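You operate a simulated robot arm through the tools that you are given. There is no shell and no other tool.

The job below is to be done with a simulated robot arm. You get a single attempt, and the scene is never put back.

## Task
Square the pile with both jig clamps, draw them back, then lower the gauge arm on to the lid.

Only the result counts: the job must be done as asked and must still hold three seconds after the hand-in. Knocking over, shifting, dropping, spilling or breaking anything else fails it. A push-on lid holds only when it is set on centred and level and pressed home; a screw cap is set on level and turned clockwise until tight.

## Robot
A 7-joint arm with a two-finger parallel gripper, fixed in place. Base frame: the origin is on the floor under the middle of its stand, x ahead of it, y to its left, z up; the work surface is at about z = 0.868. Units: m, rad, N and s.
It reaches about 1.479 m from its shoulder. Its first joint turns from -2.897 to 2.897 rad. Payload 4.4 kg.
Tool frame: the origin (TCP) lies between the finger pads and is the grasp point; the fingertips stand 0.023 m ahead of it; z points along the fingers, y is the line along which they close. The gripper opens to 0.094 m. The fingers are 0.038 m wide and 0.01 m thick; the gripper's body (0.054 by 0.096 m) begins 0.039 m behind the TCP.
Orientation is that of the tool frame in the base frame, as a unit quaternion [w, x, y, z]. With the fingers straight down and closing along the base's y, the tool's x points along the base's -x, its y along +y and its z along -z.

## Interface
- The arm moves only by the tool arm_command. Its argument "targets" is a list of rows, each a list of 7 numbers: the shift along the base's x, y, z in mm, then the turn, a rotation vector about the base's x, y, z in rad, then the opening in per cent of the stroke, from 0 (shut) to 100 (fully open). In form: [[dx, dy, dz, rx, ry, rz, jaw], ...]. A call has 1 to 20 rows; each row is the pose to reach, as a shift and turn from the pose commanded when the call began. Rows are played at 5 a second. More than 0.05 m and 0.15 rad between two rows, or a gripper value outside its range, and nothing of the call is played. Where a pose cannot be reached the arm comes as near as it can. A force on the tool above 90 N (or 10 N above the force at the start of the call, whichever is more), or a blocked arm, ends the call early, and 0.2 s more pass. The fingers move at their own pace (about 0.072 m/s each) and stop on an object; they squeeze with about 23 N. The grip force told is the motor's: it shows also when the fingers shut on nothing. Time passes only in rows, and 0.2 s behind the last, so rows that repeat a pose let the fingers close. The reply holds the time, the measured pose of the TCP, the force on the tool along the base axes, the opening and the grip force, in the units named above and with some noise, with the torque about the TCP (base axes, N m) and any sound that the robot's microphone picked up, and new pictures: "show" is both (left out), scene, wrist or none.
- Cameras (640 x 400 px; columns grow to the right, rows downward): "scene" is fixed at [0.3994, -0.5013, 1.5005]; the picture's right is [0.65, -0.76, 0.00], its down [-0.34, -0.29, -0.89] and it looks along [0.68, 0.58, -0.45] (base axes); focal length 264 px, centre (320, 200). "wrist" rides on the gripper at [0.086, 0.016, -0.075] in the tool frame; the picture's right is [-0.18, 0.98, 0.00], its down [-0.58, -0.11, -0.81] and it looks along [-0.79, -0.15, 0.59] (tool axes); focal length 243 px, centre (320, 200). There is no depth. A picture from a camera that has moved, and an enlarged one, comes with that camera's place and axes in the base frame and with its lens.
- enlarge(camera, box): a new picture of the part [left, top, right, bottom] of that camera's present view, enlarged. It takes no simulated time.
- job_done(): hands the job in; it is judged then, once.

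Places have to be worked out from the pictures, the camera data and where the tool is seen. Open the gripper and draw the arm clear of the work before you hand the job in, unless the task says otherwise.

The tools are called after "Emit:" as a command line: name --pt "numbers of a row" for each row, then --argument value for the rest, lists and objects as JSON in quotes. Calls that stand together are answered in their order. arm_command: Moves the arm, as the interface text tells. Its arguments: {"type":"object","properties":{"targets":{"type":"array"},"show":{"type":"string","enum":["both","scene","wrist","none"]}},"required":["targets"]} The other tools are called the same way: enlarge (camera, box) takes an enlarged picture of a part of a camera's view; job_done () hands the job in.

At the start:

```text
time: 0.0
tool_pos: [0.8653, 0.0936, 1.4364]
orientation: [0.0, 0.0, 1.0, 0.0]
contact_force: [0.4, -0.6, 0.9]
moment: [0.01, -0.03, -0.01]
gripper_width: 0.0941
grip_force: 0.1
```

scene: 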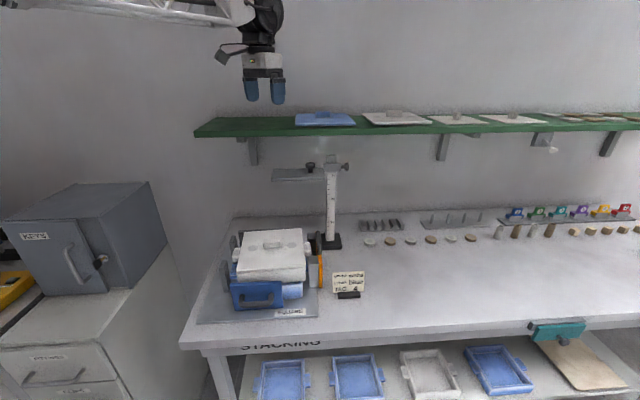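
wrist: 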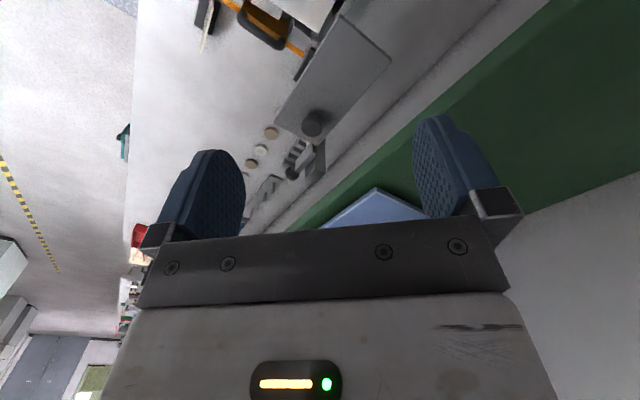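

The pictures show a pile of trays on a jig on the bench, with a gauge stand behind it. I'll enlarge those parts to understand the clamps and gauge arm.

Emit:
enlarge --camera "scene" --box '[190, 210, 350, 330]'

Emit:
enlarge --camera "scene" --box '[250, 140, 410, 260]'

Emit:
enlarge --camera "wrist" --box '[180, 0, 420, 200]'

```text
3.33 times, centred on (270, 270) of scene
camera zoom: at [0.3994, -0.5013, 1.5005], right [0.65, -0.76, 0.0], down [-0.34, -0.29, -0.89], along [0.68, 0.58, -0.45], focal length 879 px, centre (487, -33)
```

zoom: 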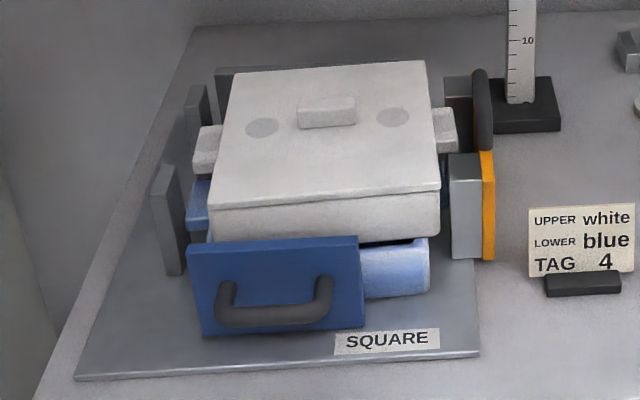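

```text
3.33 times, centred on (330, 200) of scene
camera zoom: at [0.3994, -0.5013, 1.5005], right [0.65, -0.76, 0.0], down [-0.34, -0.29, -0.89], along [0.68, 0.58, -0.45], focal length 879 px, centre (287, 200)
```

zoom: 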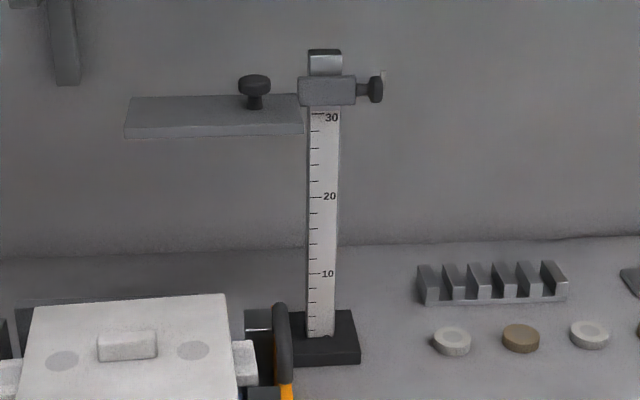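

```text
2.00 times, centred on (300, 100) of wrist
camera zoom: at [0.7789, 0.1095, 1.5106], right [0.18, 0.98, 0.0], down [0.58, -0.11, 0.81], along [0.79, -0.15, -0.59], focal length 485 px, centre (360, 400)
```

zoom: 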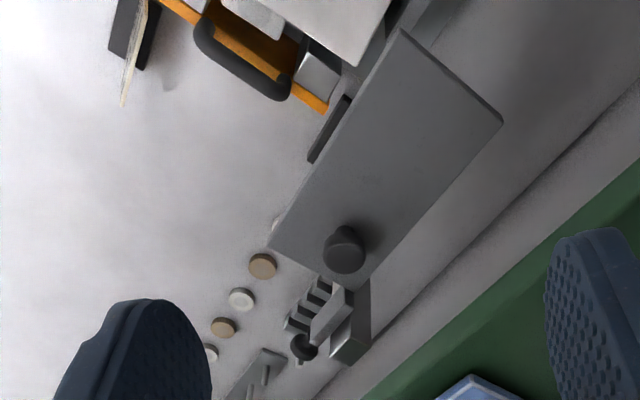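

The bench runs diagonally (its long axis is about (0.70,-0.71)). The pile's centre is near (0.84, 0.09) and the gauge column near (1.09, 0.03). I'll turn the hand 45° and back off to see the jig from the front.

Emit:
arm_command --pt "-33 -24 0 0 0 0.112 100" --pt "-66 -48 0 0 0 0.224 100" --pt "-99 -72 0 0 0 0.336 100" --pt "-132 -96 0 0 0 0.449 100" --pt "-165 -121 0 0 0 0.561 100" --pt "-198 -145 0 0 0 0.673 100" --pt "-231 -169 0 0 0 0.785 100" --show "both"

```text
time: 1.6
tool_pos: [0.6332, -0.0749, 1.4355]
orientation: [0.0, -0.383, 0.924, 0.0]
contact_force: [0.5, -1.1, -1.6]
moment: [0.01, 0.01, 0.0]
gripper_width: 0.0941
grip_force: 0.1
camera wrist: at [0.5614, -0.1253, 1.5102], right [-0.57, 0.82, 0.0], down [0.49, 0.33, 0.81], along [0.66, 0.46, -0.59], focal length 243 px, centre (320, 200)
```

scene: 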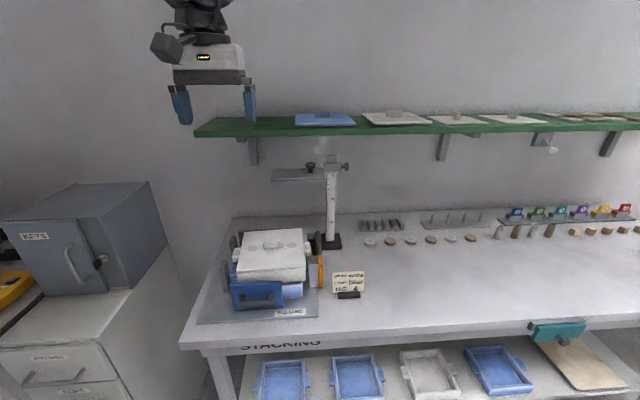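
wrist: 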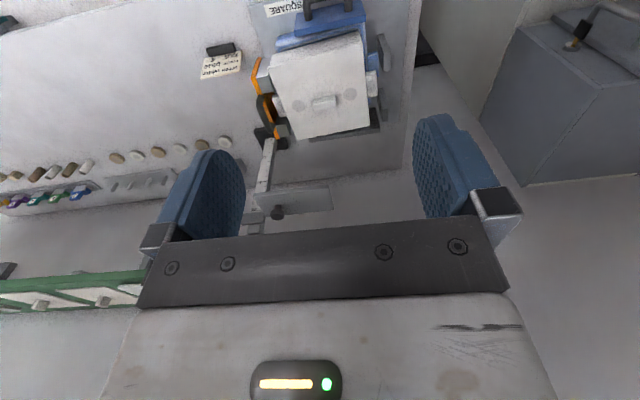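

The wrist camera now sees the pile, upside down. I'll enlarge that part.

Emit:
enlarge --camera "wrist" --box '[230, 0, 420, 120]'

Emit:
enlarge --camera "wrist" --box '[230, 60, 390, 240]'

```text
3.33 times, centred on (325, 60) of wrist
camera zoom: at [0.5614, -0.1253, 1.5102], right [-0.57, 0.82, 0.0], down [0.49, 0.33, 0.81], along [0.66, 0.46, -0.59], focal length 809 px, centre (303, 667)
```

zoom: 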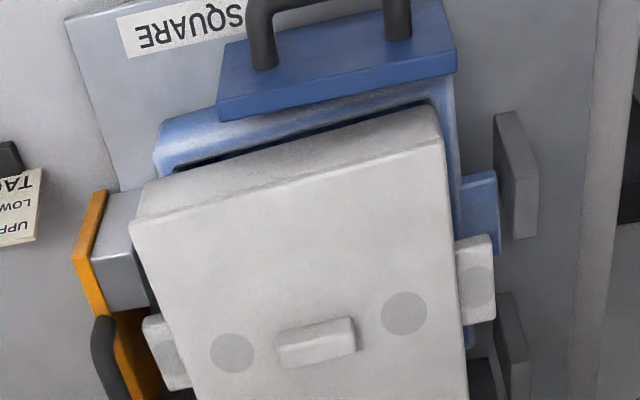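

```text
2.22 times, centred on (310, 150) of wrist
camera zoom: at [0.5614, -0.1253, 1.5102], right [-0.57, 0.82, 0.0], down [0.49, 0.33, 0.81], along [0.66, 0.46, -0.59], focal length 539 px, centre (342, 311)
```

zoom: 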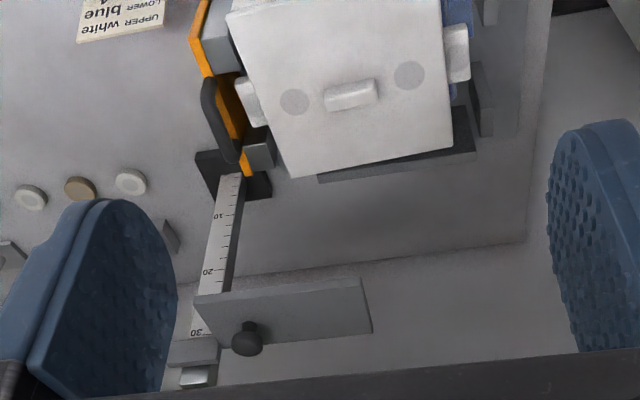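

The jig is clear now. The blue plate with a U-handle (front) pushes toward the back fence, and the orange plate with a U-handle (right) pushes toward two left posts. I'll back off and go lower for a better look at the handles.

Emit:
arm_command --pt "-24 -24 -31 0 0 0 100" --pt "-47 -47 -62 0 0 0 100" --pt "-70 -70 -93 0 0 0 100" --pt "-94 -94 -124 0 0 0 100" --pt "-118 -118 -155 0 0 0 100" --pt "-141 -140 -186 0 0 0 100" --show "wrist"

Emit:
enlarge --camera "wrist" --box '[230, 60, 420, 230]'

```text
time: 3.0
tool_pos: [0.4912, -0.2168, 1.2495]
orientation: [0.0, -0.383, 0.924, 0.0]
contact_force: [0.7, 0.1, 0.0]
moment: [0.0, -0.03, 0.05]
gripper_width: 0.094
grip_force: 0.0
camera wrist: at [0.4195, -0.2662, 1.3233], right [-0.56, 0.83, 0.0], down [0.49, 0.33, 0.81], along [0.67, 0.46, -0.59], focal length 243 px, centre (320, 200)
```

wrist: 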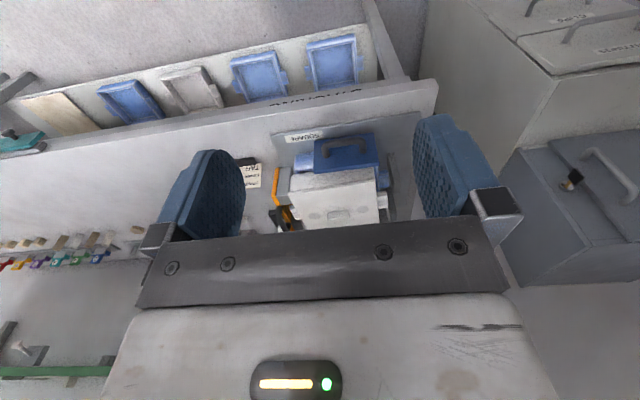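

```text
2.35 times, centred on (325, 145) of wrist
camera zoom: at [0.4195, -0.2662, 1.3233], right [-0.56, 0.83, 0.0], down [0.49, 0.33, 0.81], along [0.67, 0.46, -0.59], focal length 571 px, centre (308, 329)
```

zoom: 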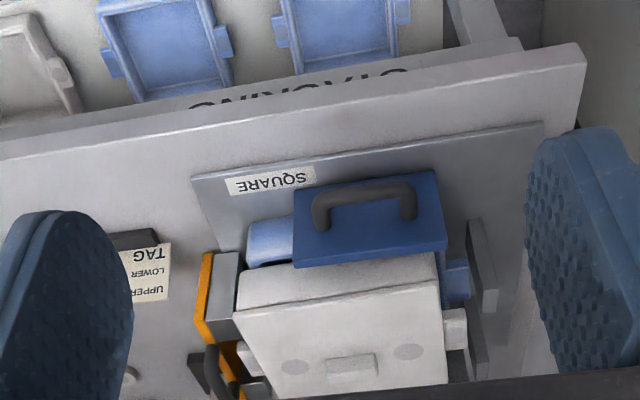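

The jig is aligned at exactly 45° (e1=(0.707,-0.707), e2=(0.707,0.707)). I'll zoom in on the front handle and the orange clamp from this viewpoint for better measurements.

Emit:
enlarge --camera "wrist" --box '[300, 120, 390, 180]'

Emit:
enlarge --camera "scene" --box '[220, 265, 300, 315]'

Emit:
enlarge --camera "scene" --box '[280, 220, 360, 300]'

Emit:
enlarge --camera "wrist" --box '[250, 160, 330, 240]'

```text
6.67 times, centred on (345, 150) of wrist
camera zoom: at [0.4195, -0.2662, 1.3233], right [-0.56, 0.83, 0.0], down [0.49, 0.33, 0.81], along [0.67, 0.46, -0.59], focal length 1618 px, centre (153, 533)
```

zoom: 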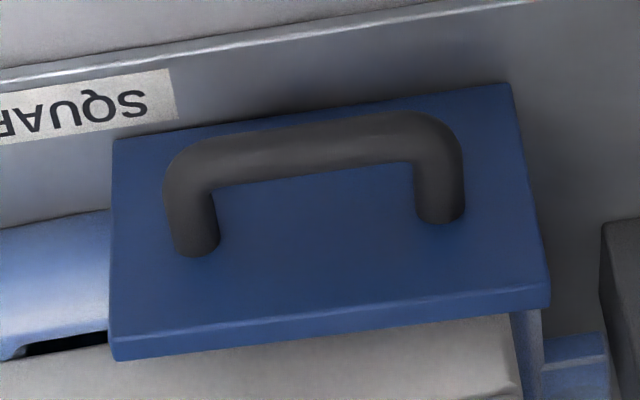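

```text
8.00 times, centred on (260, 290) of scene
camera zoom: at [0.3994, -0.5013, 1.5005], right [0.65, -0.76, 0.0], down [-0.34, -0.29, -0.89], along [0.68, 0.58, -0.45], focal length 2110 px, centre (800, -520)
```

zoom: 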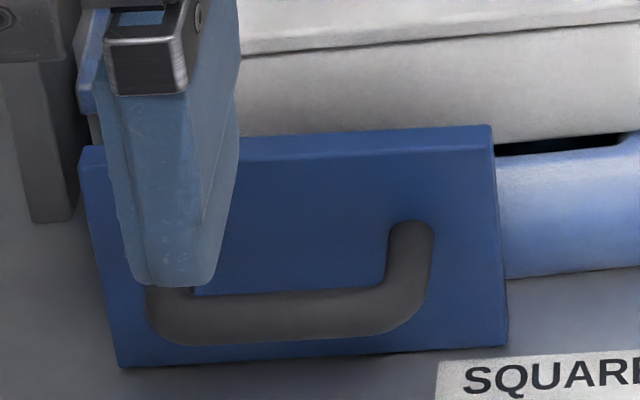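

```text
5.00 times, centred on (320, 260) of scene
camera zoom: at [0.3994, -0.5013, 1.5005], right [0.65, -0.76, 0.0], down [-0.34, -0.29, -0.89], along [0.68, 0.58, -0.45], focal length 1319 px, centre (320, -100)
```

zoom: 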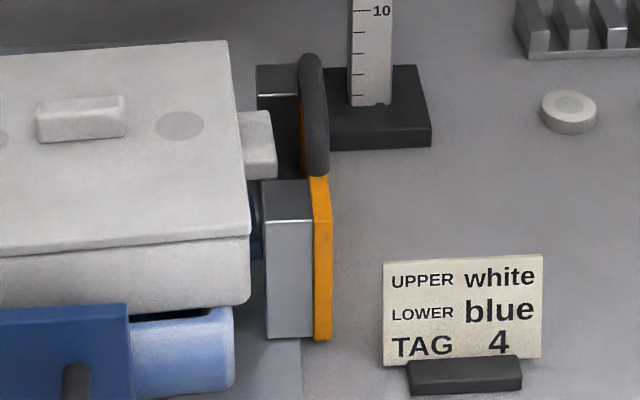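

```text
5.00 times, centred on (290, 200) of wrist
camera zoom: at [0.4195, -0.2662, 1.3233], right [-0.56, 0.83, 0.0], down [0.49, 0.33, 0.81], along [0.67, 0.46, -0.59], focal length 1213 px, centre (470, 200)
```

zoom: 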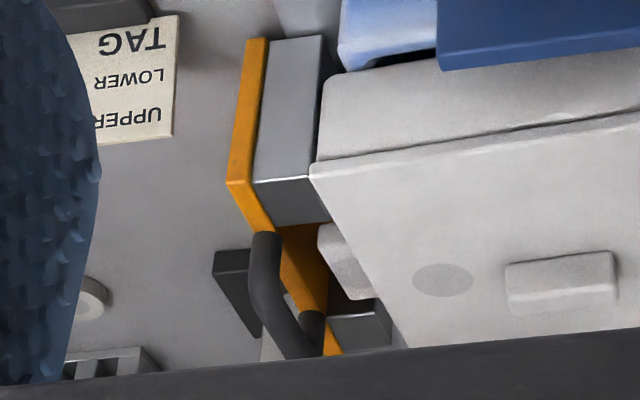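

The front plate is about 0.14 wide at e2≈0.48–0.50, and its handle bar stands about 25–30 mm off its face. My depth estimates are still coarse. I'll turn the hand so the fingers close along e2 and bring it above the front handle for a close look.

Emit:
arm_command --pt "15 15 -10 0 0 -0.131 100" --pt "31 31 -20 0 0 -0.262 100" --pt "46 46 -32 0 0 -0.393 90" --pt "62 62 -45 0 0 -0.524 80" --pt "77 77 -58 0 0 -0.654 70" --pt "92 93 -70 0 0 -0.785 60" --pt "108 108 -82 0 0 -0.916 50" --pt "123 124 -95 0 0 -1.047 50" --pt "139 139 -107 0 0 -1.178 50" --pt "154 155 -120 0 0 -1.309 50" --pt "170 170 -130 0 0 -1.44 50" --pt "185 186 -135 0 0 -1.5708 50" --show "both"

Emit:
enlarge --camera "wrist" --box '[200, 0, 440, 200]'

Emit:
enlarge --camera "scene" --box '[190, 190, 350, 320]'

```text
time: 5.6
tool_pos: [0.6787, -0.0301, 1.1176]
orientation: [0.0, 0.384, 0.923, -0.001]
contact_force: [-1.2, 0.2, 0.4]
moment: [0.01, 0.0, -0.02]
gripper_width: 0.0472
grip_force: 0.0
camera wrist: at [0.629, 0.0428, 1.1893], right [0.83, 0.56, 0.0], down [0.33, -0.49, 0.81], along [0.45, -0.67, -0.59], focal length 243 px, centre (320, 200)
```

scene: 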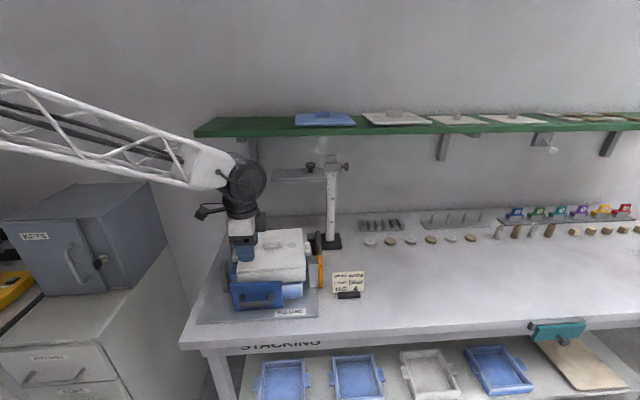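
wrist: 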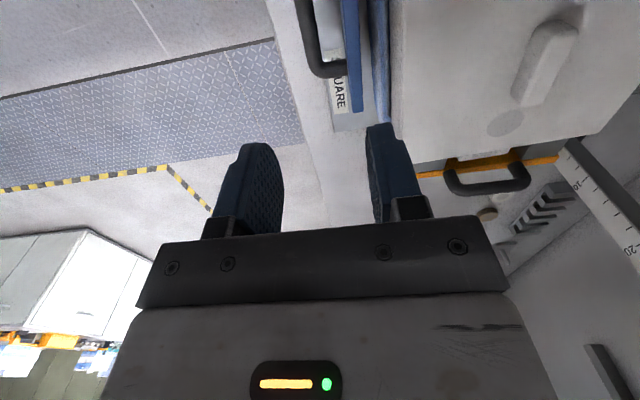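

```text
2.00 times, centred on (320, 100) of wrist
camera zoom: at [0.629, 0.0428, 1.1893], right [0.83, 0.56, 0.0], down [0.33, -0.49, 0.81], along [0.45, -0.67, -0.59], focal length 485 px, centre (320, 400)
```

zoom: 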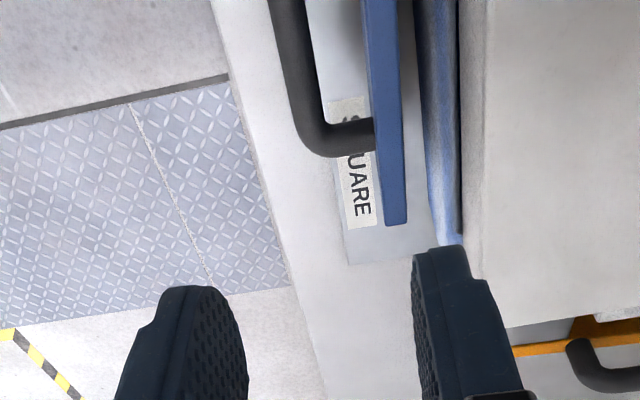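

```text
3.08 times, centred on (270, 255) of scene
camera zoom: at [0.3994, -0.5013, 1.5005], right [0.65, -0.76, 0.0], down [-0.34, -0.29, -0.89], along [0.68, 0.58, -0.45], focal length 812 px, centre (474, 31)
```

zoom: 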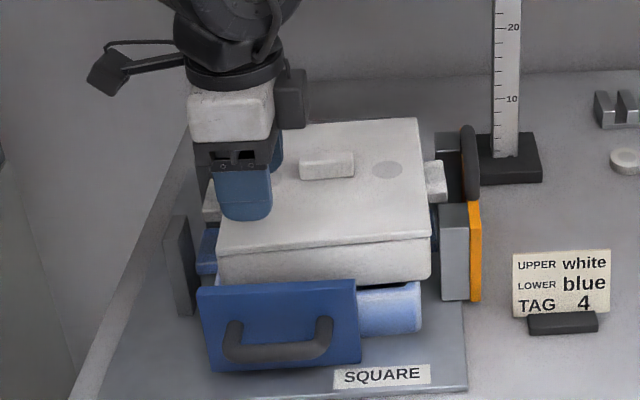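

The side view puts the front plate's face at e2≈0.480 with its top at z≈0.963. The handle bar is centred near e2≈0.448, z≈0.929, and is about 15 mm thick. I'll narrow the jaw to about 30 mm, line up over the bar and come down to just above it for a check.

Emit:
arm_command --pt "-4 -4 -25 0 0 0 32" --pt "-7.5 -7.5 -50 0 0 0 32" --pt "-7.5 -7.5 -75 0 0 0 32" --pt "-7.5 -7.5 -95 0 0 0 32" --pt "-7.5 -7.5 -95 0 0 0 32" --show "both"

Emit:
enlarge --camera "wrist" --box '[220, 0, 420, 200]'

Emit:
enlarge --camera "scene" --box '[200, 210, 340, 320]'

```text
time: 6.8
tool_pos: [0.6702, -0.0371, 1.0208]
orientation: [0.0, 0.383, 0.924, 0.0]
contact_force: [-0.7, -0.1, 0.7]
moment: [0.02, -0.02, 0.01]
gripper_width: 0.03
grip_force: 0.1
camera wrist: at [0.6214, 0.0351, 1.0943], right [0.83, 0.56, 0.0], down [0.33, -0.49, 0.81], along [0.46, -0.67, -0.59], focal length 243 px, centre (320, 200)
```

scene: 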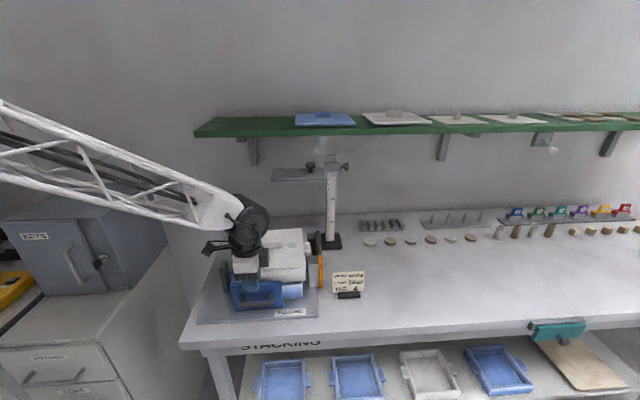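
wrist: 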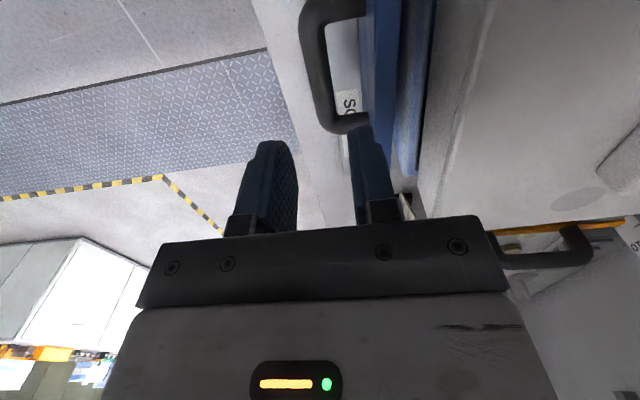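

```text
2.00 times, centred on (320, 100) of wrist
camera zoom: at [0.6214, 0.0351, 1.0943], right [0.83, 0.56, 0.0], down [0.33, -0.49, 0.81], along [0.46, -0.67, -0.59], focal length 485 px, centre (320, 400)
```

zoom: 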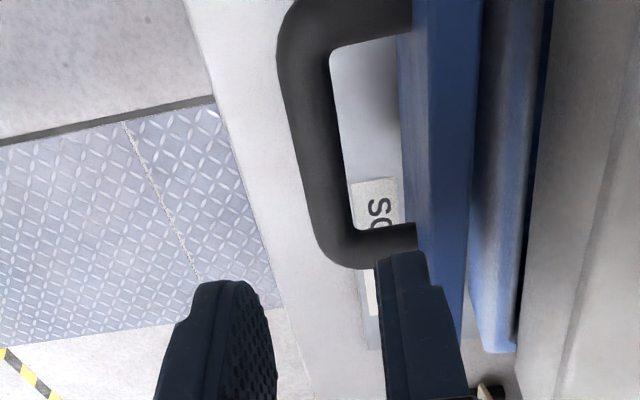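

```text
3.64 times, centred on (270, 265) of scene
camera zoom: at [0.3994, -0.5013, 1.5005], right [0.65, -0.76, 0.0], down [-0.34, -0.29, -0.89], along [0.68, 0.58, -0.45], focal length 959 px, centre (502, -36)
```

zoom: 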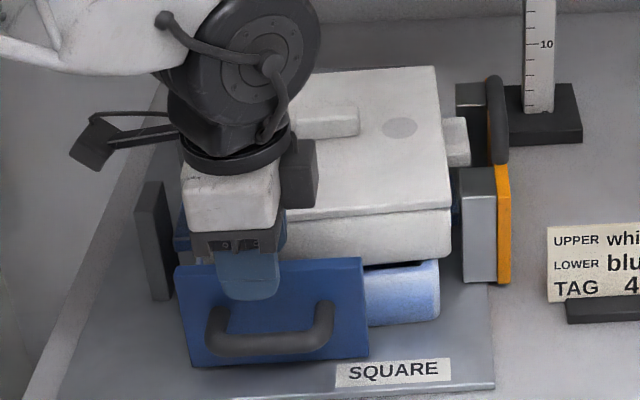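

The bar centre reads e2≈0.449, and with a 30 mm jaw the inner finger fits the gap with about 6 mm each side. I'll go straight down to TCP z≈0.941.

Emit:
arm_command --pt "1 1 -20 0 0 0 32" --pt "1 1 -40 0 0 0 32" --pt "1 1 -55 0 0 0 32" --pt "1 1 -68 0 0 0 32" --pt "1 1 -79 0 0 0 32" --pt "1 1 -79 0 0 0 32" --show "both"

Emit:
enlarge --camera "wrist" --box '[220, 40, 440, 220]'

Emit:
enlarge --camera "scene" --box '[200, 210, 340, 320]'

```text
time: 8.2
tool_pos: [0.6721, -0.0367, 0.9423]
orientation: [0.0, 0.383, 0.924, 0.0]
contact_force: [-0.3, 1.4, 0.4]
moment: [-0.01, 0.03, -0.05]
gripper_width: 0.0299
grip_force: 0.0
camera wrist: at [0.622, 0.0361, 1.0156], right [0.83, 0.56, 0.0], down [0.33, -0.49, 0.81], along [0.46, -0.67, -0.59], focal length 243 px, centre (320, 200)
```

scene: 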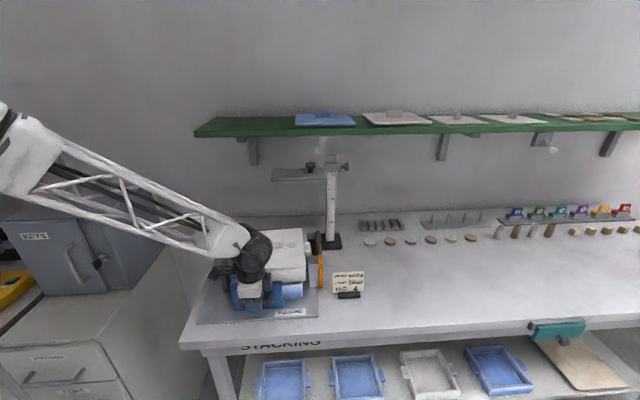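
wrist: 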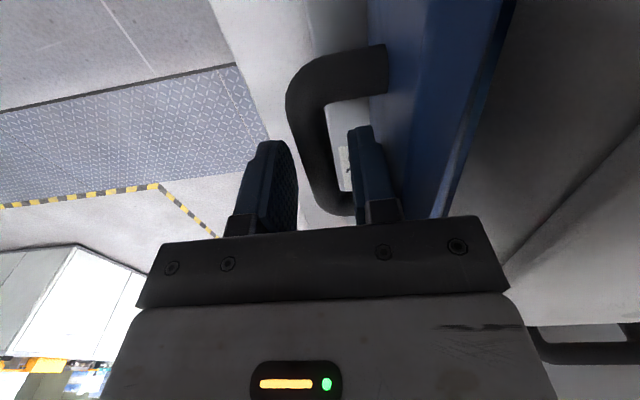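

```text
2.22 times, centred on (330, 130) of wrist
camera zoom: at [0.622, 0.0361, 1.0156], right [0.83, 0.56, 0.0], down [0.33, -0.49, 0.81], along [0.46, -0.67, -0.59], focal length 539 px, centre (298, 356)
```

zoom: 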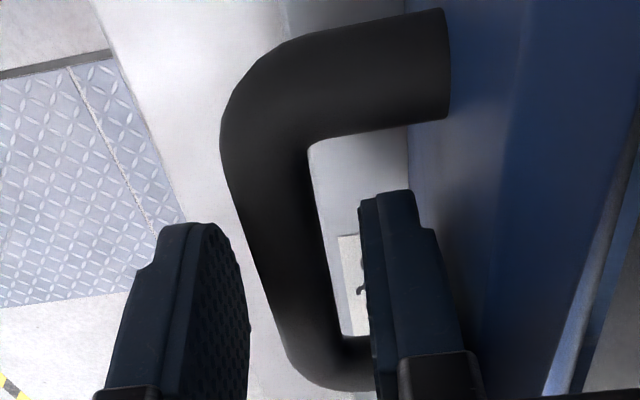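

```text
3.64 times, centred on (270, 265) of scene
camera zoom: at [0.3994, -0.5013, 1.5005], right [0.65, -0.76, 0.0], down [-0.34, -0.29, -0.89], along [0.68, 0.58, -0.45], focal length 959 px, centre (502, -36)
```

zoom: 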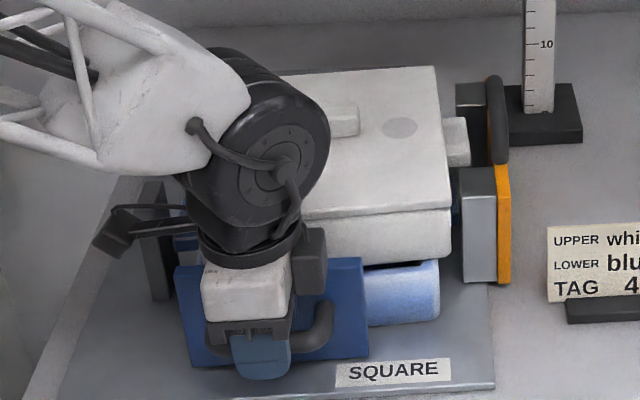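

The fingers straddle the bar with clearance and there is no contact force. Now I'll close on the bar.

Emit:
arm_command --pt "0 0 0 0 0 0 15" --pt "0 0 0 0 0 0 8" --pt "0 0 0 0 0 0 5" --pt "0 0 0 0 0 0 5" --show "wrist"

```text
time: 9.2
tool_pos: [0.6712, -0.037, 0.9405]
orientation: [0.0, 0.382, 0.924, 0.0]
contact_force: [3.2, 0.0, -3.9]
moment: [-0.04, -0.16, 1.73]
gripper_width: 0.016
grip_force: 45.2
camera wrist: at [0.6221, 0.0361, 1.0156], right [0.82, 0.57, 0.0], down [0.33, -0.49, 0.81], along [0.46, -0.67, -0.59], focal length 243 px, centre (320, 200)
```

wrist: 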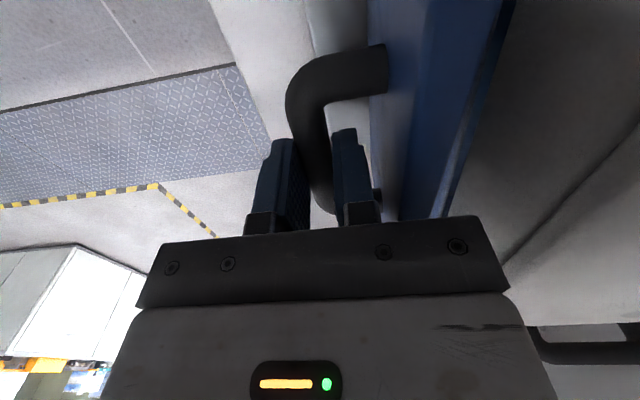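

I have the bar firmly (16 mm opening). I'll push the front clamp in along +e2 by 20 mm and watch the force, with a slight yaw to relieve the twisting moment.

Emit:
arm_command --pt "2.8 2.8 0 0 0 0.004 5" --pt "5.7 5.7 0 0 0 0.006 5" --pt "8.5 8.5 0 0 0 0.006 5" --pt "11.3 11.3 0 0 0 0.006 5" --pt "14.1 14.1 0 0 0 0.006 5" --show "both"

Emit:
enlarge --camera "scene" --box '[200, 210, 340, 320]'

```text
time: 10.4
tool_pos: [0.687, -0.0222, 0.9414]
orientation: [0.0, 0.38, 0.925, 0.0]
contact_force: [-8.3, -5.8, 3.8]
moment: [-0.2, -0.05, 1.72]
gripper_width: 0.0161
grip_force: 44.9
camera wrist: at [0.6357, 0.0499, 1.0156], right [0.82, 0.57, 0.0], down [0.34, -0.49, 0.81], along [0.46, -0.66, -0.59], focal length 243 px, centre (320, 200)
```

scene: 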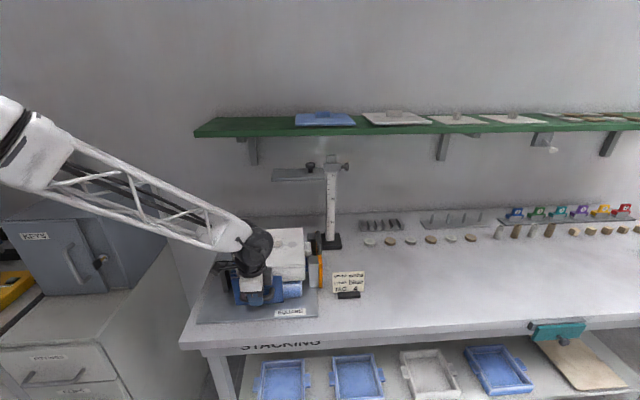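
wrist: 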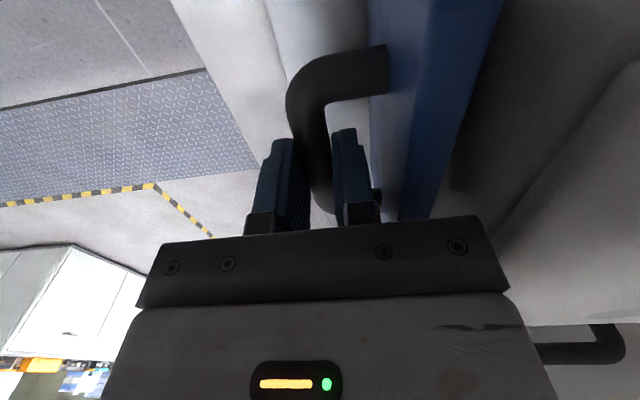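

```text
3.64 times, centred on (270, 265) of scene
camera zoom: at [0.3994, -0.5013, 1.5005], right [0.65, -0.76, 0.0], down [-0.34, -0.29, -0.89], along [0.68, 0.58, -0.45], focal length 959 px, centre (502, -36)
```

zoom: 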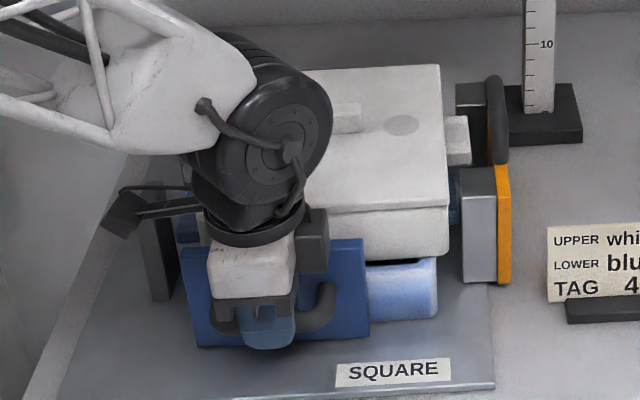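

The clamp slides with about 10 N of resistance, and the pile is starting to shift and square. I'll push another 16 mm.

Emit:
arm_command --pt "2.8 2.8 0 0 0 0.006 5" --pt "5.7 5.7 0 0 0 0.01 5" --pt "8.5 8.5 0 0 0 0.012 5" --pt "11.3 11.3 0 0 0 0.012 5" --show "both"

Emit:
enlarge --camera "scene" --box '[200, 210, 340, 320]'

```text
time: 11.4
tool_pos: [0.6977, -0.0103, 0.9408]
orientation: [0.0, 0.375, 0.927, 0.001]
contact_force: [-3.4, -10.8, 1.4]
moment: [-0.13, 0.04, 0.04]
gripper_width: 0.0152
grip_force: 45.5
camera wrist: at [0.6464, 0.061, 1.0156], right [0.81, 0.58, 0.0], down [0.34, -0.48, 0.81], along [0.47, -0.66, -0.59], focal length 243 px, centre (320, 200)
```

scene: 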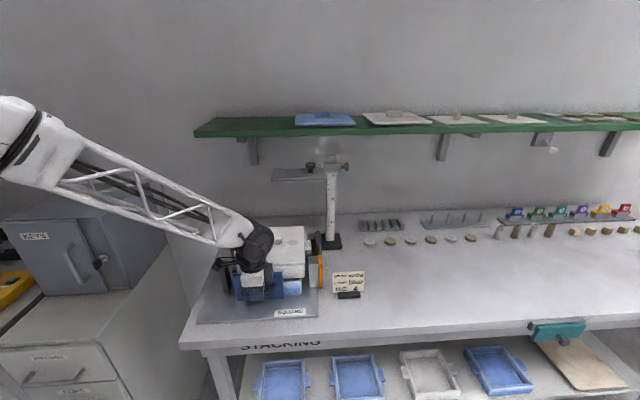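
wrist: 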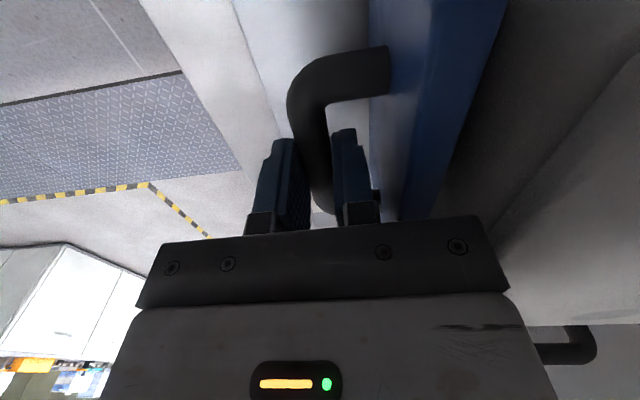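

```text
3.64 times, centred on (270, 265) of scene
camera zoom: at [0.3994, -0.5013, 1.5005], right [0.65, -0.76, 0.0], down [-0.34, -0.29, -0.89], along [0.68, 0.58, -0.45], focal length 959 px, centre (502, -36)
```

zoom: 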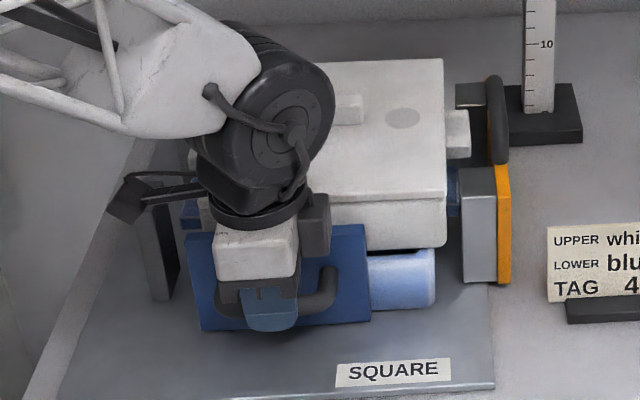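

The moment vanished at about 1° of yaw, so the slide direction is close to 46°. The pile is sliding back and squaring, so I'll push on along that direction in small steps.

Emit:
arm_command --pt "2.1 2.2 0 0 0 0 5" --pt "4.2 4.3 0 0 0 0 5" --pt "6.3 6.5 0 0 0 0 5" --pt "8.3 8.6 0 0 0 0 5" --show "both"

Emit:
enlarge --camera "scene" --box '[200, 210, 340, 320]'

```text
time: 12.4
tool_pos: [0.7026, -0.0042, 0.9413]
orientation: [-0.001, 0.375, 0.927, 0.0]
contact_force: [-47.6, -55.6, 20.6]
moment: [-1.21, 0.38, 0.32]
gripper_width: 0.0156
grip_force: 44.6
camera wrist: at [0.6531, 0.0676, 1.0156], right [0.82, 0.58, 0.0], down [0.34, -0.48, 0.81], along [0.47, -0.66, -0.59], focal length 243 px, centre (320, 200)
```

scene: 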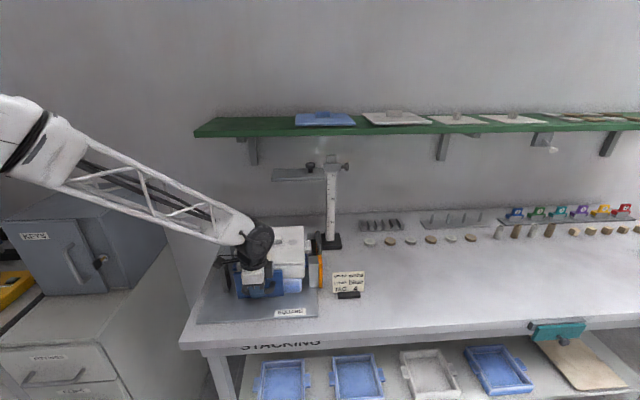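
wrist: 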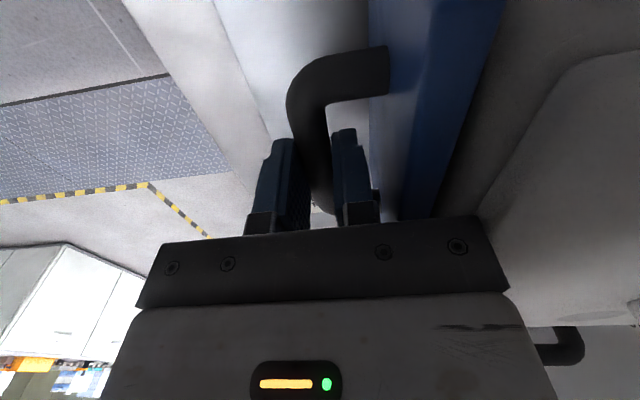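

```text
3.64 times, centred on (270, 265) of scene
camera zoom: at [0.3994, -0.5013, 1.5005], right [0.65, -0.76, 0.0], down [-0.34, -0.29, -0.89], along [0.68, 0.58, -0.45], focal length 959 px, centre (502, -36)
```

zoom: 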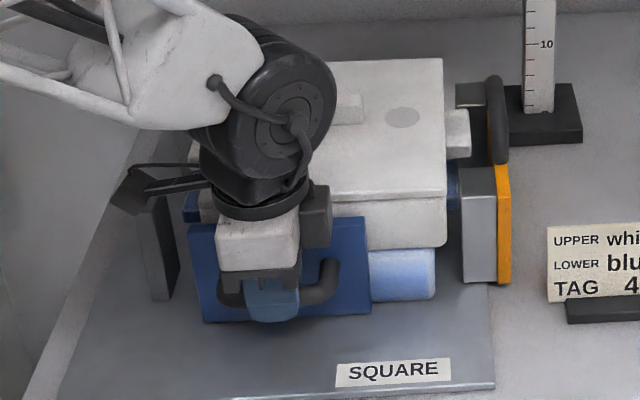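

The force rose to about 73 N, so the pile is now hard against the back fence. I'll ease the command back to take the load off while still holding the bar.

Emit:
arm_command --pt "-1.4 -1.5 0 0 0 0 5" --pt "-2.6 -2.8 0 0 0 0 5" --pt "-2.6 -2.8 0 0 0 0 5" --show "none"

Emit:
enlarge --camera "scene" --box '[210, 215, 330, 315]'

Emit:
enlarge --camera "wrist" --box '[360, 0, 640, 220]'

```text
time: 13.2
tool_pos: [0.7034, -0.0053, 0.9414]
orientation: [0.0, 0.373, 0.928, 0.001]
contact_force: [-2.1, -13.5, 0.6]
moment: [-0.12, 0.03, -0.08]
gripper_width: 0.0157
grip_force: 44.8
```

```text
4.00 times, centred on (270, 265) of scene
camera zoom: at [0.3994, -0.5013, 1.5005], right [0.65, -0.76, 0.0], down [-0.34, -0.29, -0.89], along [0.68, 0.58, -0.45], focal length 1055 px, centre (520, -60)
```

zoom: 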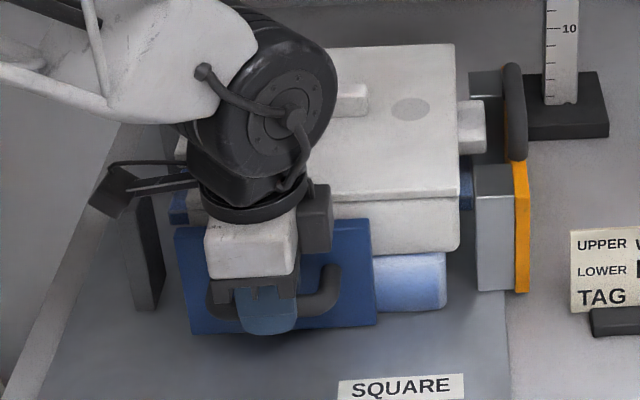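

```text
1.82 times, centred on (500, 110) of wrist
camera zoom: at [0.6524, 0.0672, 1.0155], right [0.81, 0.58, 0.0], down [0.34, -0.48, 0.81], along [0.47, -0.66, -0.59], focal length 441 px, centre (-7, 364)
```

zoom: 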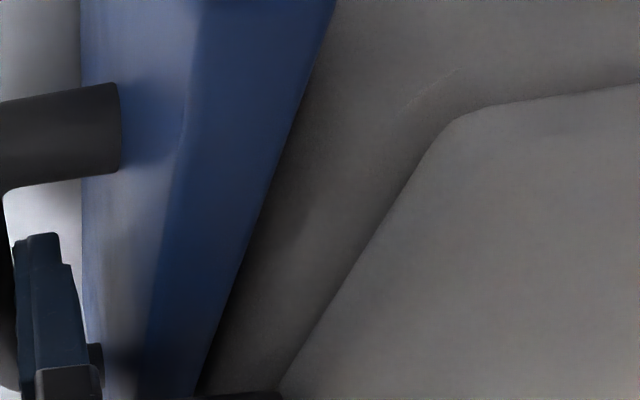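

The load has dropped to a light hold. I'll open the fingers to 30 mm and rise straight up, leaving the front clamp lightly against the pile.

Emit:
arm_command --pt "0 0 0 0 0 0 20" --pt "0 0 0 0 0 0 32" --pt "0 0 0 0 0 0 32" --pt "0 0 20 0 0 0 32" --pt "0 0 45 0 0 0 32" --pt "0 0 80 0 0 0 32" --pt "0 0 120 0 0 0 32" --show "both"

Emit:
enlarge --camera "scene" --box '[210, 215, 330, 315]'

Emit:
enlarge --camera "wrist" --box '[280, 0, 640, 240]'

```text
time: 14.8
tool_pos: [0.7042, -0.0047, 1.0615]
orientation: [0.0, 0.375, 0.927, 0.0]
contact_force: [-0.5, -0.4, -0.2]
moment: [0.02, -0.01, 0.03]
gripper_width: 0.0298
grip_force: 0.0
camera wrist: at [0.6521, 0.0675, 1.1359], right [0.81, 0.58, 0.0], down [0.34, -0.48, 0.81], along [0.47, -0.66, -0.59], focal length 243 px, centre (320, 200)
```

scene: 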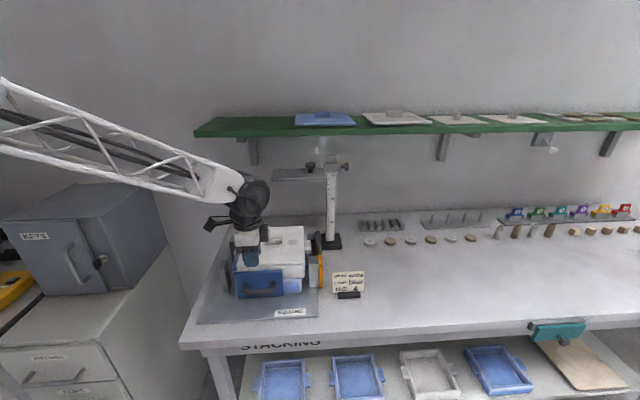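
wrist: 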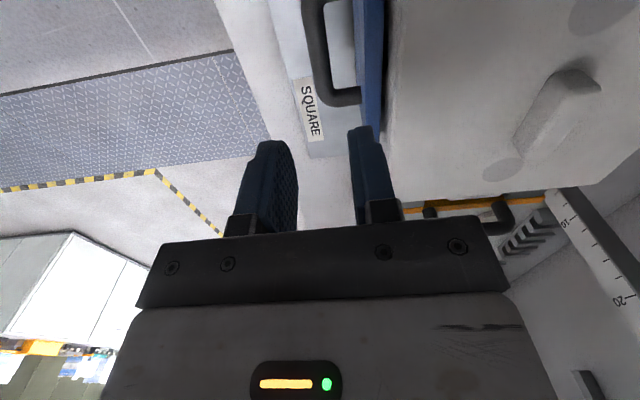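

```text
4.00 times, centred on (270, 265) of scene
camera zoom: at [0.3994, -0.5013, 1.5005], right [0.65, -0.76, 0.0], down [-0.34, -0.29, -0.89], along [0.68, 0.58, -0.45], focal length 1055 px, centre (520, -60)
```

zoom: 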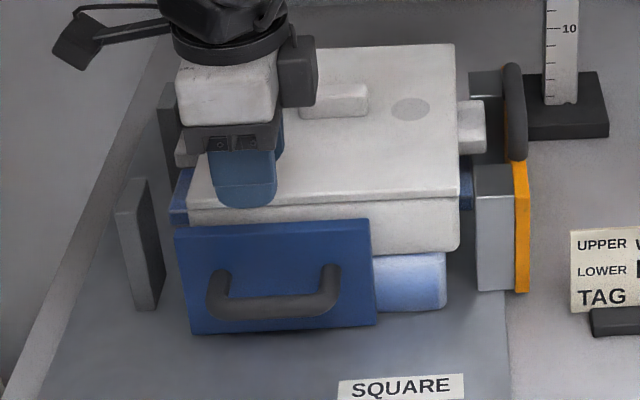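

```text
1.67 times, centred on (460, 120) of wrist
camera zoom: at [0.6521, 0.0675, 1.1359], right [0.81, 0.58, 0.0], down [0.34, -0.48, 0.81], along [0.47, -0.66, -0.59], focal length 404 px, centre (87, 333)
```

zoom: 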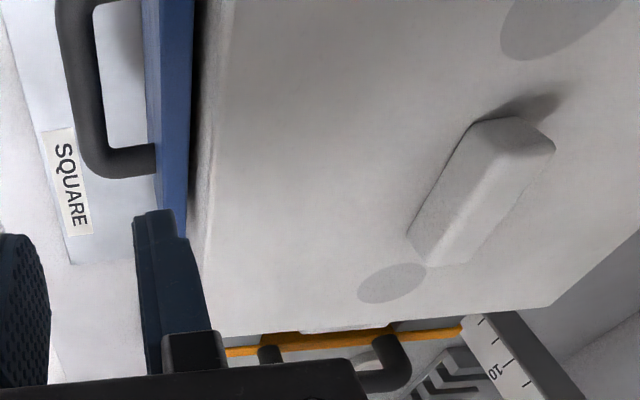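

The front clamp stayed put and the pile's front is parallel to it. Next I'll rise, turn the hand 90° (closing along e1), and look at the right clamp and the left posts.

Emit:
arm_command --pt "0 -5 20 0 0 0.131 32" --pt "0 -10 40 0 0 0.262 32" --pt "2 -20 60 0 0 0.393 32" --pt "4 -30 80 0 0 0.524 32" --pt "6 -42 100 0 0 0.654 32" --pt "8 -55 115 0 0 0.785 32" --pt "10 -70 130 0 0 0.916 32" --pt "12 -85 139 0 0 1.047 32" --pt "14 -97 139 0 0 1.178 32" --pt "15 -109 139 0 0 1.309 32" --pt "16 -116 139 0 0 1.44 32" --pt "17 -122 139 0 0 1.5708 32" --show "both"

Emit:
enlarge --camera "wrist" --box '[200, 0, 440, 180]'

Emit:
enlarge --camera "scene" --box '[210, 215, 330, 315]'

```text
time: 17.4
tool_pos: [0.7193, -0.1284, 1.2008]
orientation: [0.0, -0.392, 0.92, 0.0]
contact_force: [-0.9, -0.3, 0.5]
moment: [0.01, 0.01, 0.02]
gripper_width: 0.0303
grip_force: 0.0
camera wrist: at [0.6484, -0.1786, 1.2745], right [-0.58, 0.81, 0.0], down [0.48, 0.34, 0.81], along [0.66, 0.47, -0.59], focal length 243 px, centre (320, 200)
```

scene: 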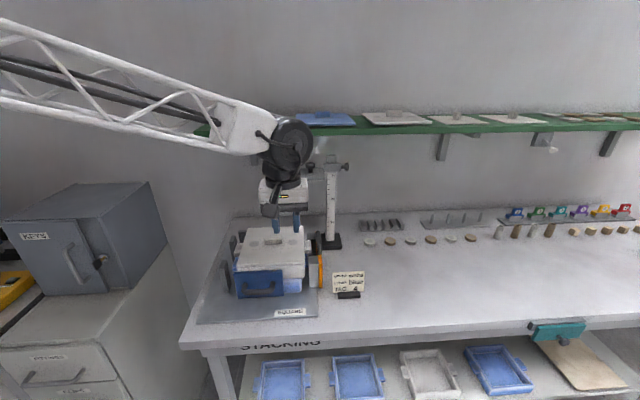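
wrist: 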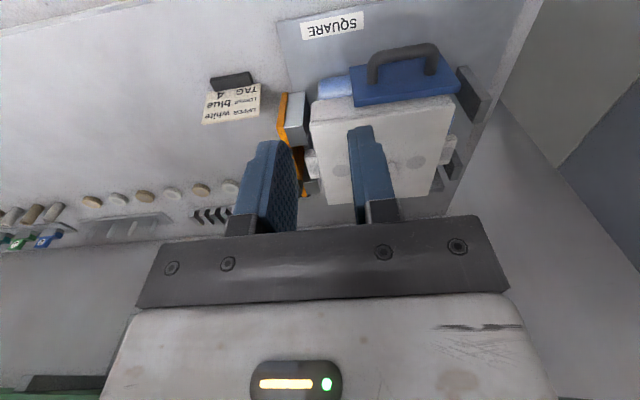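

```text
2.22 times, centred on (320, 90) of wrist
camera zoom: at [0.6484, -0.1786, 1.2745], right [-0.58, 0.81, 0.0], down [0.48, 0.34, 0.81], along [0.66, 0.47, -0.59], focal length 539 px, centre (320, 444)
```

zoom: 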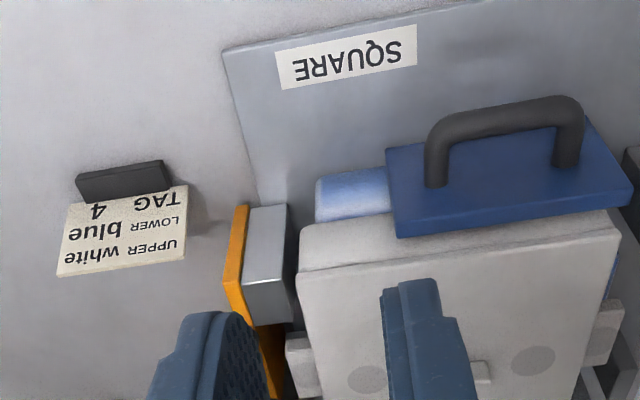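

```text
4.00 times, centred on (270, 265) of scene
camera zoom: at [0.3994, -0.5013, 1.5005], right [0.65, -0.76, 0.0], down [-0.34, -0.29, -0.89], along [0.68, 0.58, -0.45], focal length 1055 px, centre (520, -60)
```

zoom: 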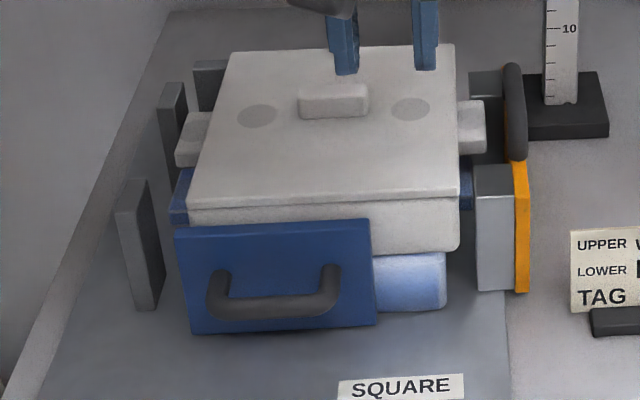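

The trays' ears sit between the left posts and the pile is straight front-to-back. I'll now move the hand toward the right clamp's handle for a close look.

Emit:
arm_command --pt "32 4 -20 0 0 0 40" --pt "65 8 -40 0 0 0 50" --pt "97 11 -60 0 0 0 60" --pt "129 15 -75 0 0 0 60" --show "both"

Emit:
enlarge --camera "wrist" --box '[200, 0, 440, 200]'

Emit:
enlarge --camera "scene" --box '[270, 220, 350, 300]'

```text
time: 18.4
tool_pos: [0.849, -0.1122, 1.1262]
orientation: [0.0, -0.391, 0.92, 0.0]
contact_force: [0.3, -0.2, 0.8]
moment: [-0.03, -0.01, -0.01]
gripper_width: 0.0563
grip_force: 0.2
camera wrist: at [0.7765, -0.1632, 1.2001], right [-0.58, 0.82, 0.0], down [0.48, 0.34, 0.81], along [0.66, 0.47, -0.59], focal length 243 px, centre (320, 200)
```

scene: 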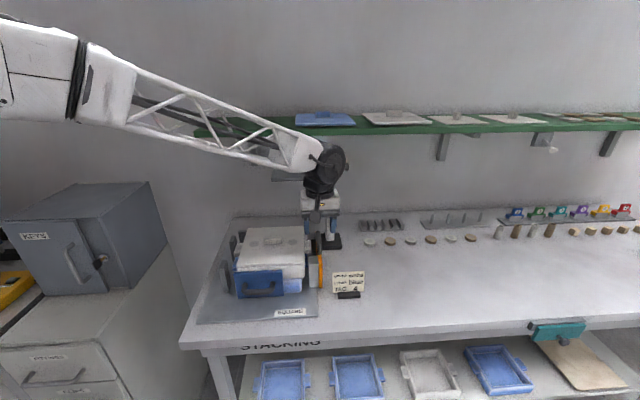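
wrist: 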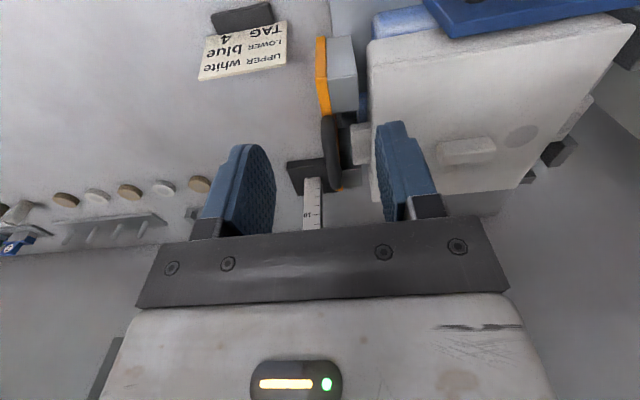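

```text
2.00 times, centred on (320, 100) of wrist
camera zoom: at [0.7765, -0.1632, 1.2001], right [-0.58, 0.82, 0.0], down [0.48, 0.34, 0.81], along [0.66, 0.47, -0.59], focal length 485 px, centre (320, 400)
```

zoom: 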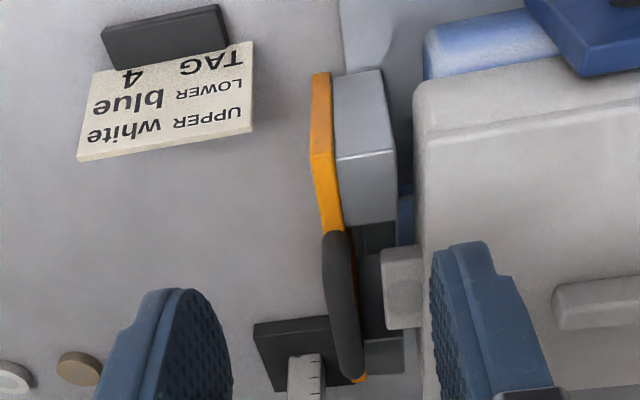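

```text
5.00 times, centred on (310, 260) of scene
camera zoom: at [0.3994, -0.5013, 1.5005], right [0.65, -0.76, 0.0], down [-0.34, -0.29, -0.89], along [0.68, 0.58, -0.45], focal length 1319 px, centre (370, -100)
```

zoom: 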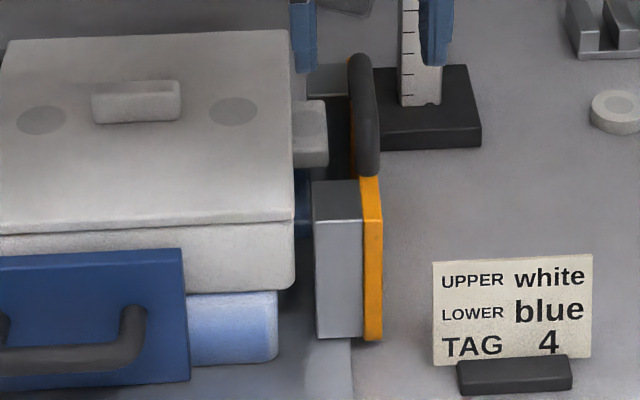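

The orange clamp's handle is an upright U on top of its plate. The bar is near e1≈0.695, e2≈0.58–0.67, z≈1.0, and is along e2. A vertical hand there could bring the wrist close to the gauge arm, so I'll check the hand's shape before going in.

Emit:
enlarge --camera "scene" --box '[250, 130, 380, 260]'

Emit:
enlarge --camera "wrist" --box '[300, 80, 400, 200]'

```text
3.08 times, centred on (315, 195) of scene
camera zoom: at [0.3994, -0.5013, 1.5005], right [0.65, -0.76, 0.0], down [-0.34, -0.29, -0.89], along [0.68, 0.58, -0.45], focal length 812 px, centre (335, 215)
```

zoom: 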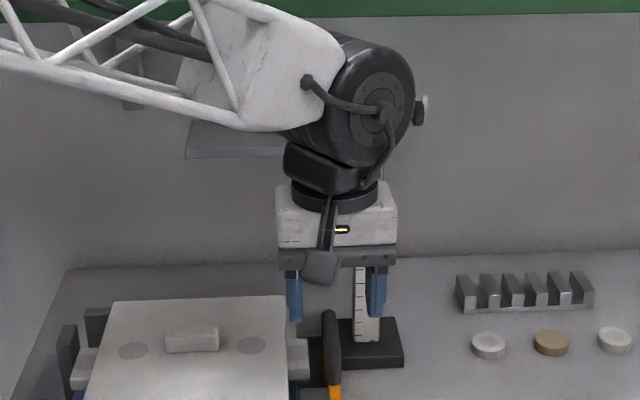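

```text
3.33 times, centred on (350, 140) of wrist
camera zoom: at [0.7765, -0.1632, 1.2001], right [-0.58, 0.82, 0.0], down [0.48, 0.34, 0.81], along [0.66, 0.47, -0.59], focal length 809 px, centre (220, 400)
```

zoom: 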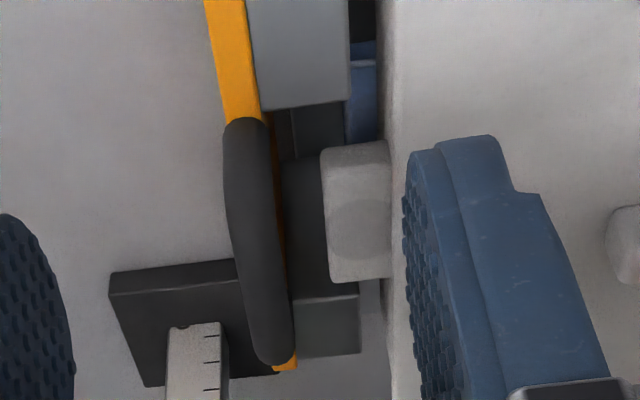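

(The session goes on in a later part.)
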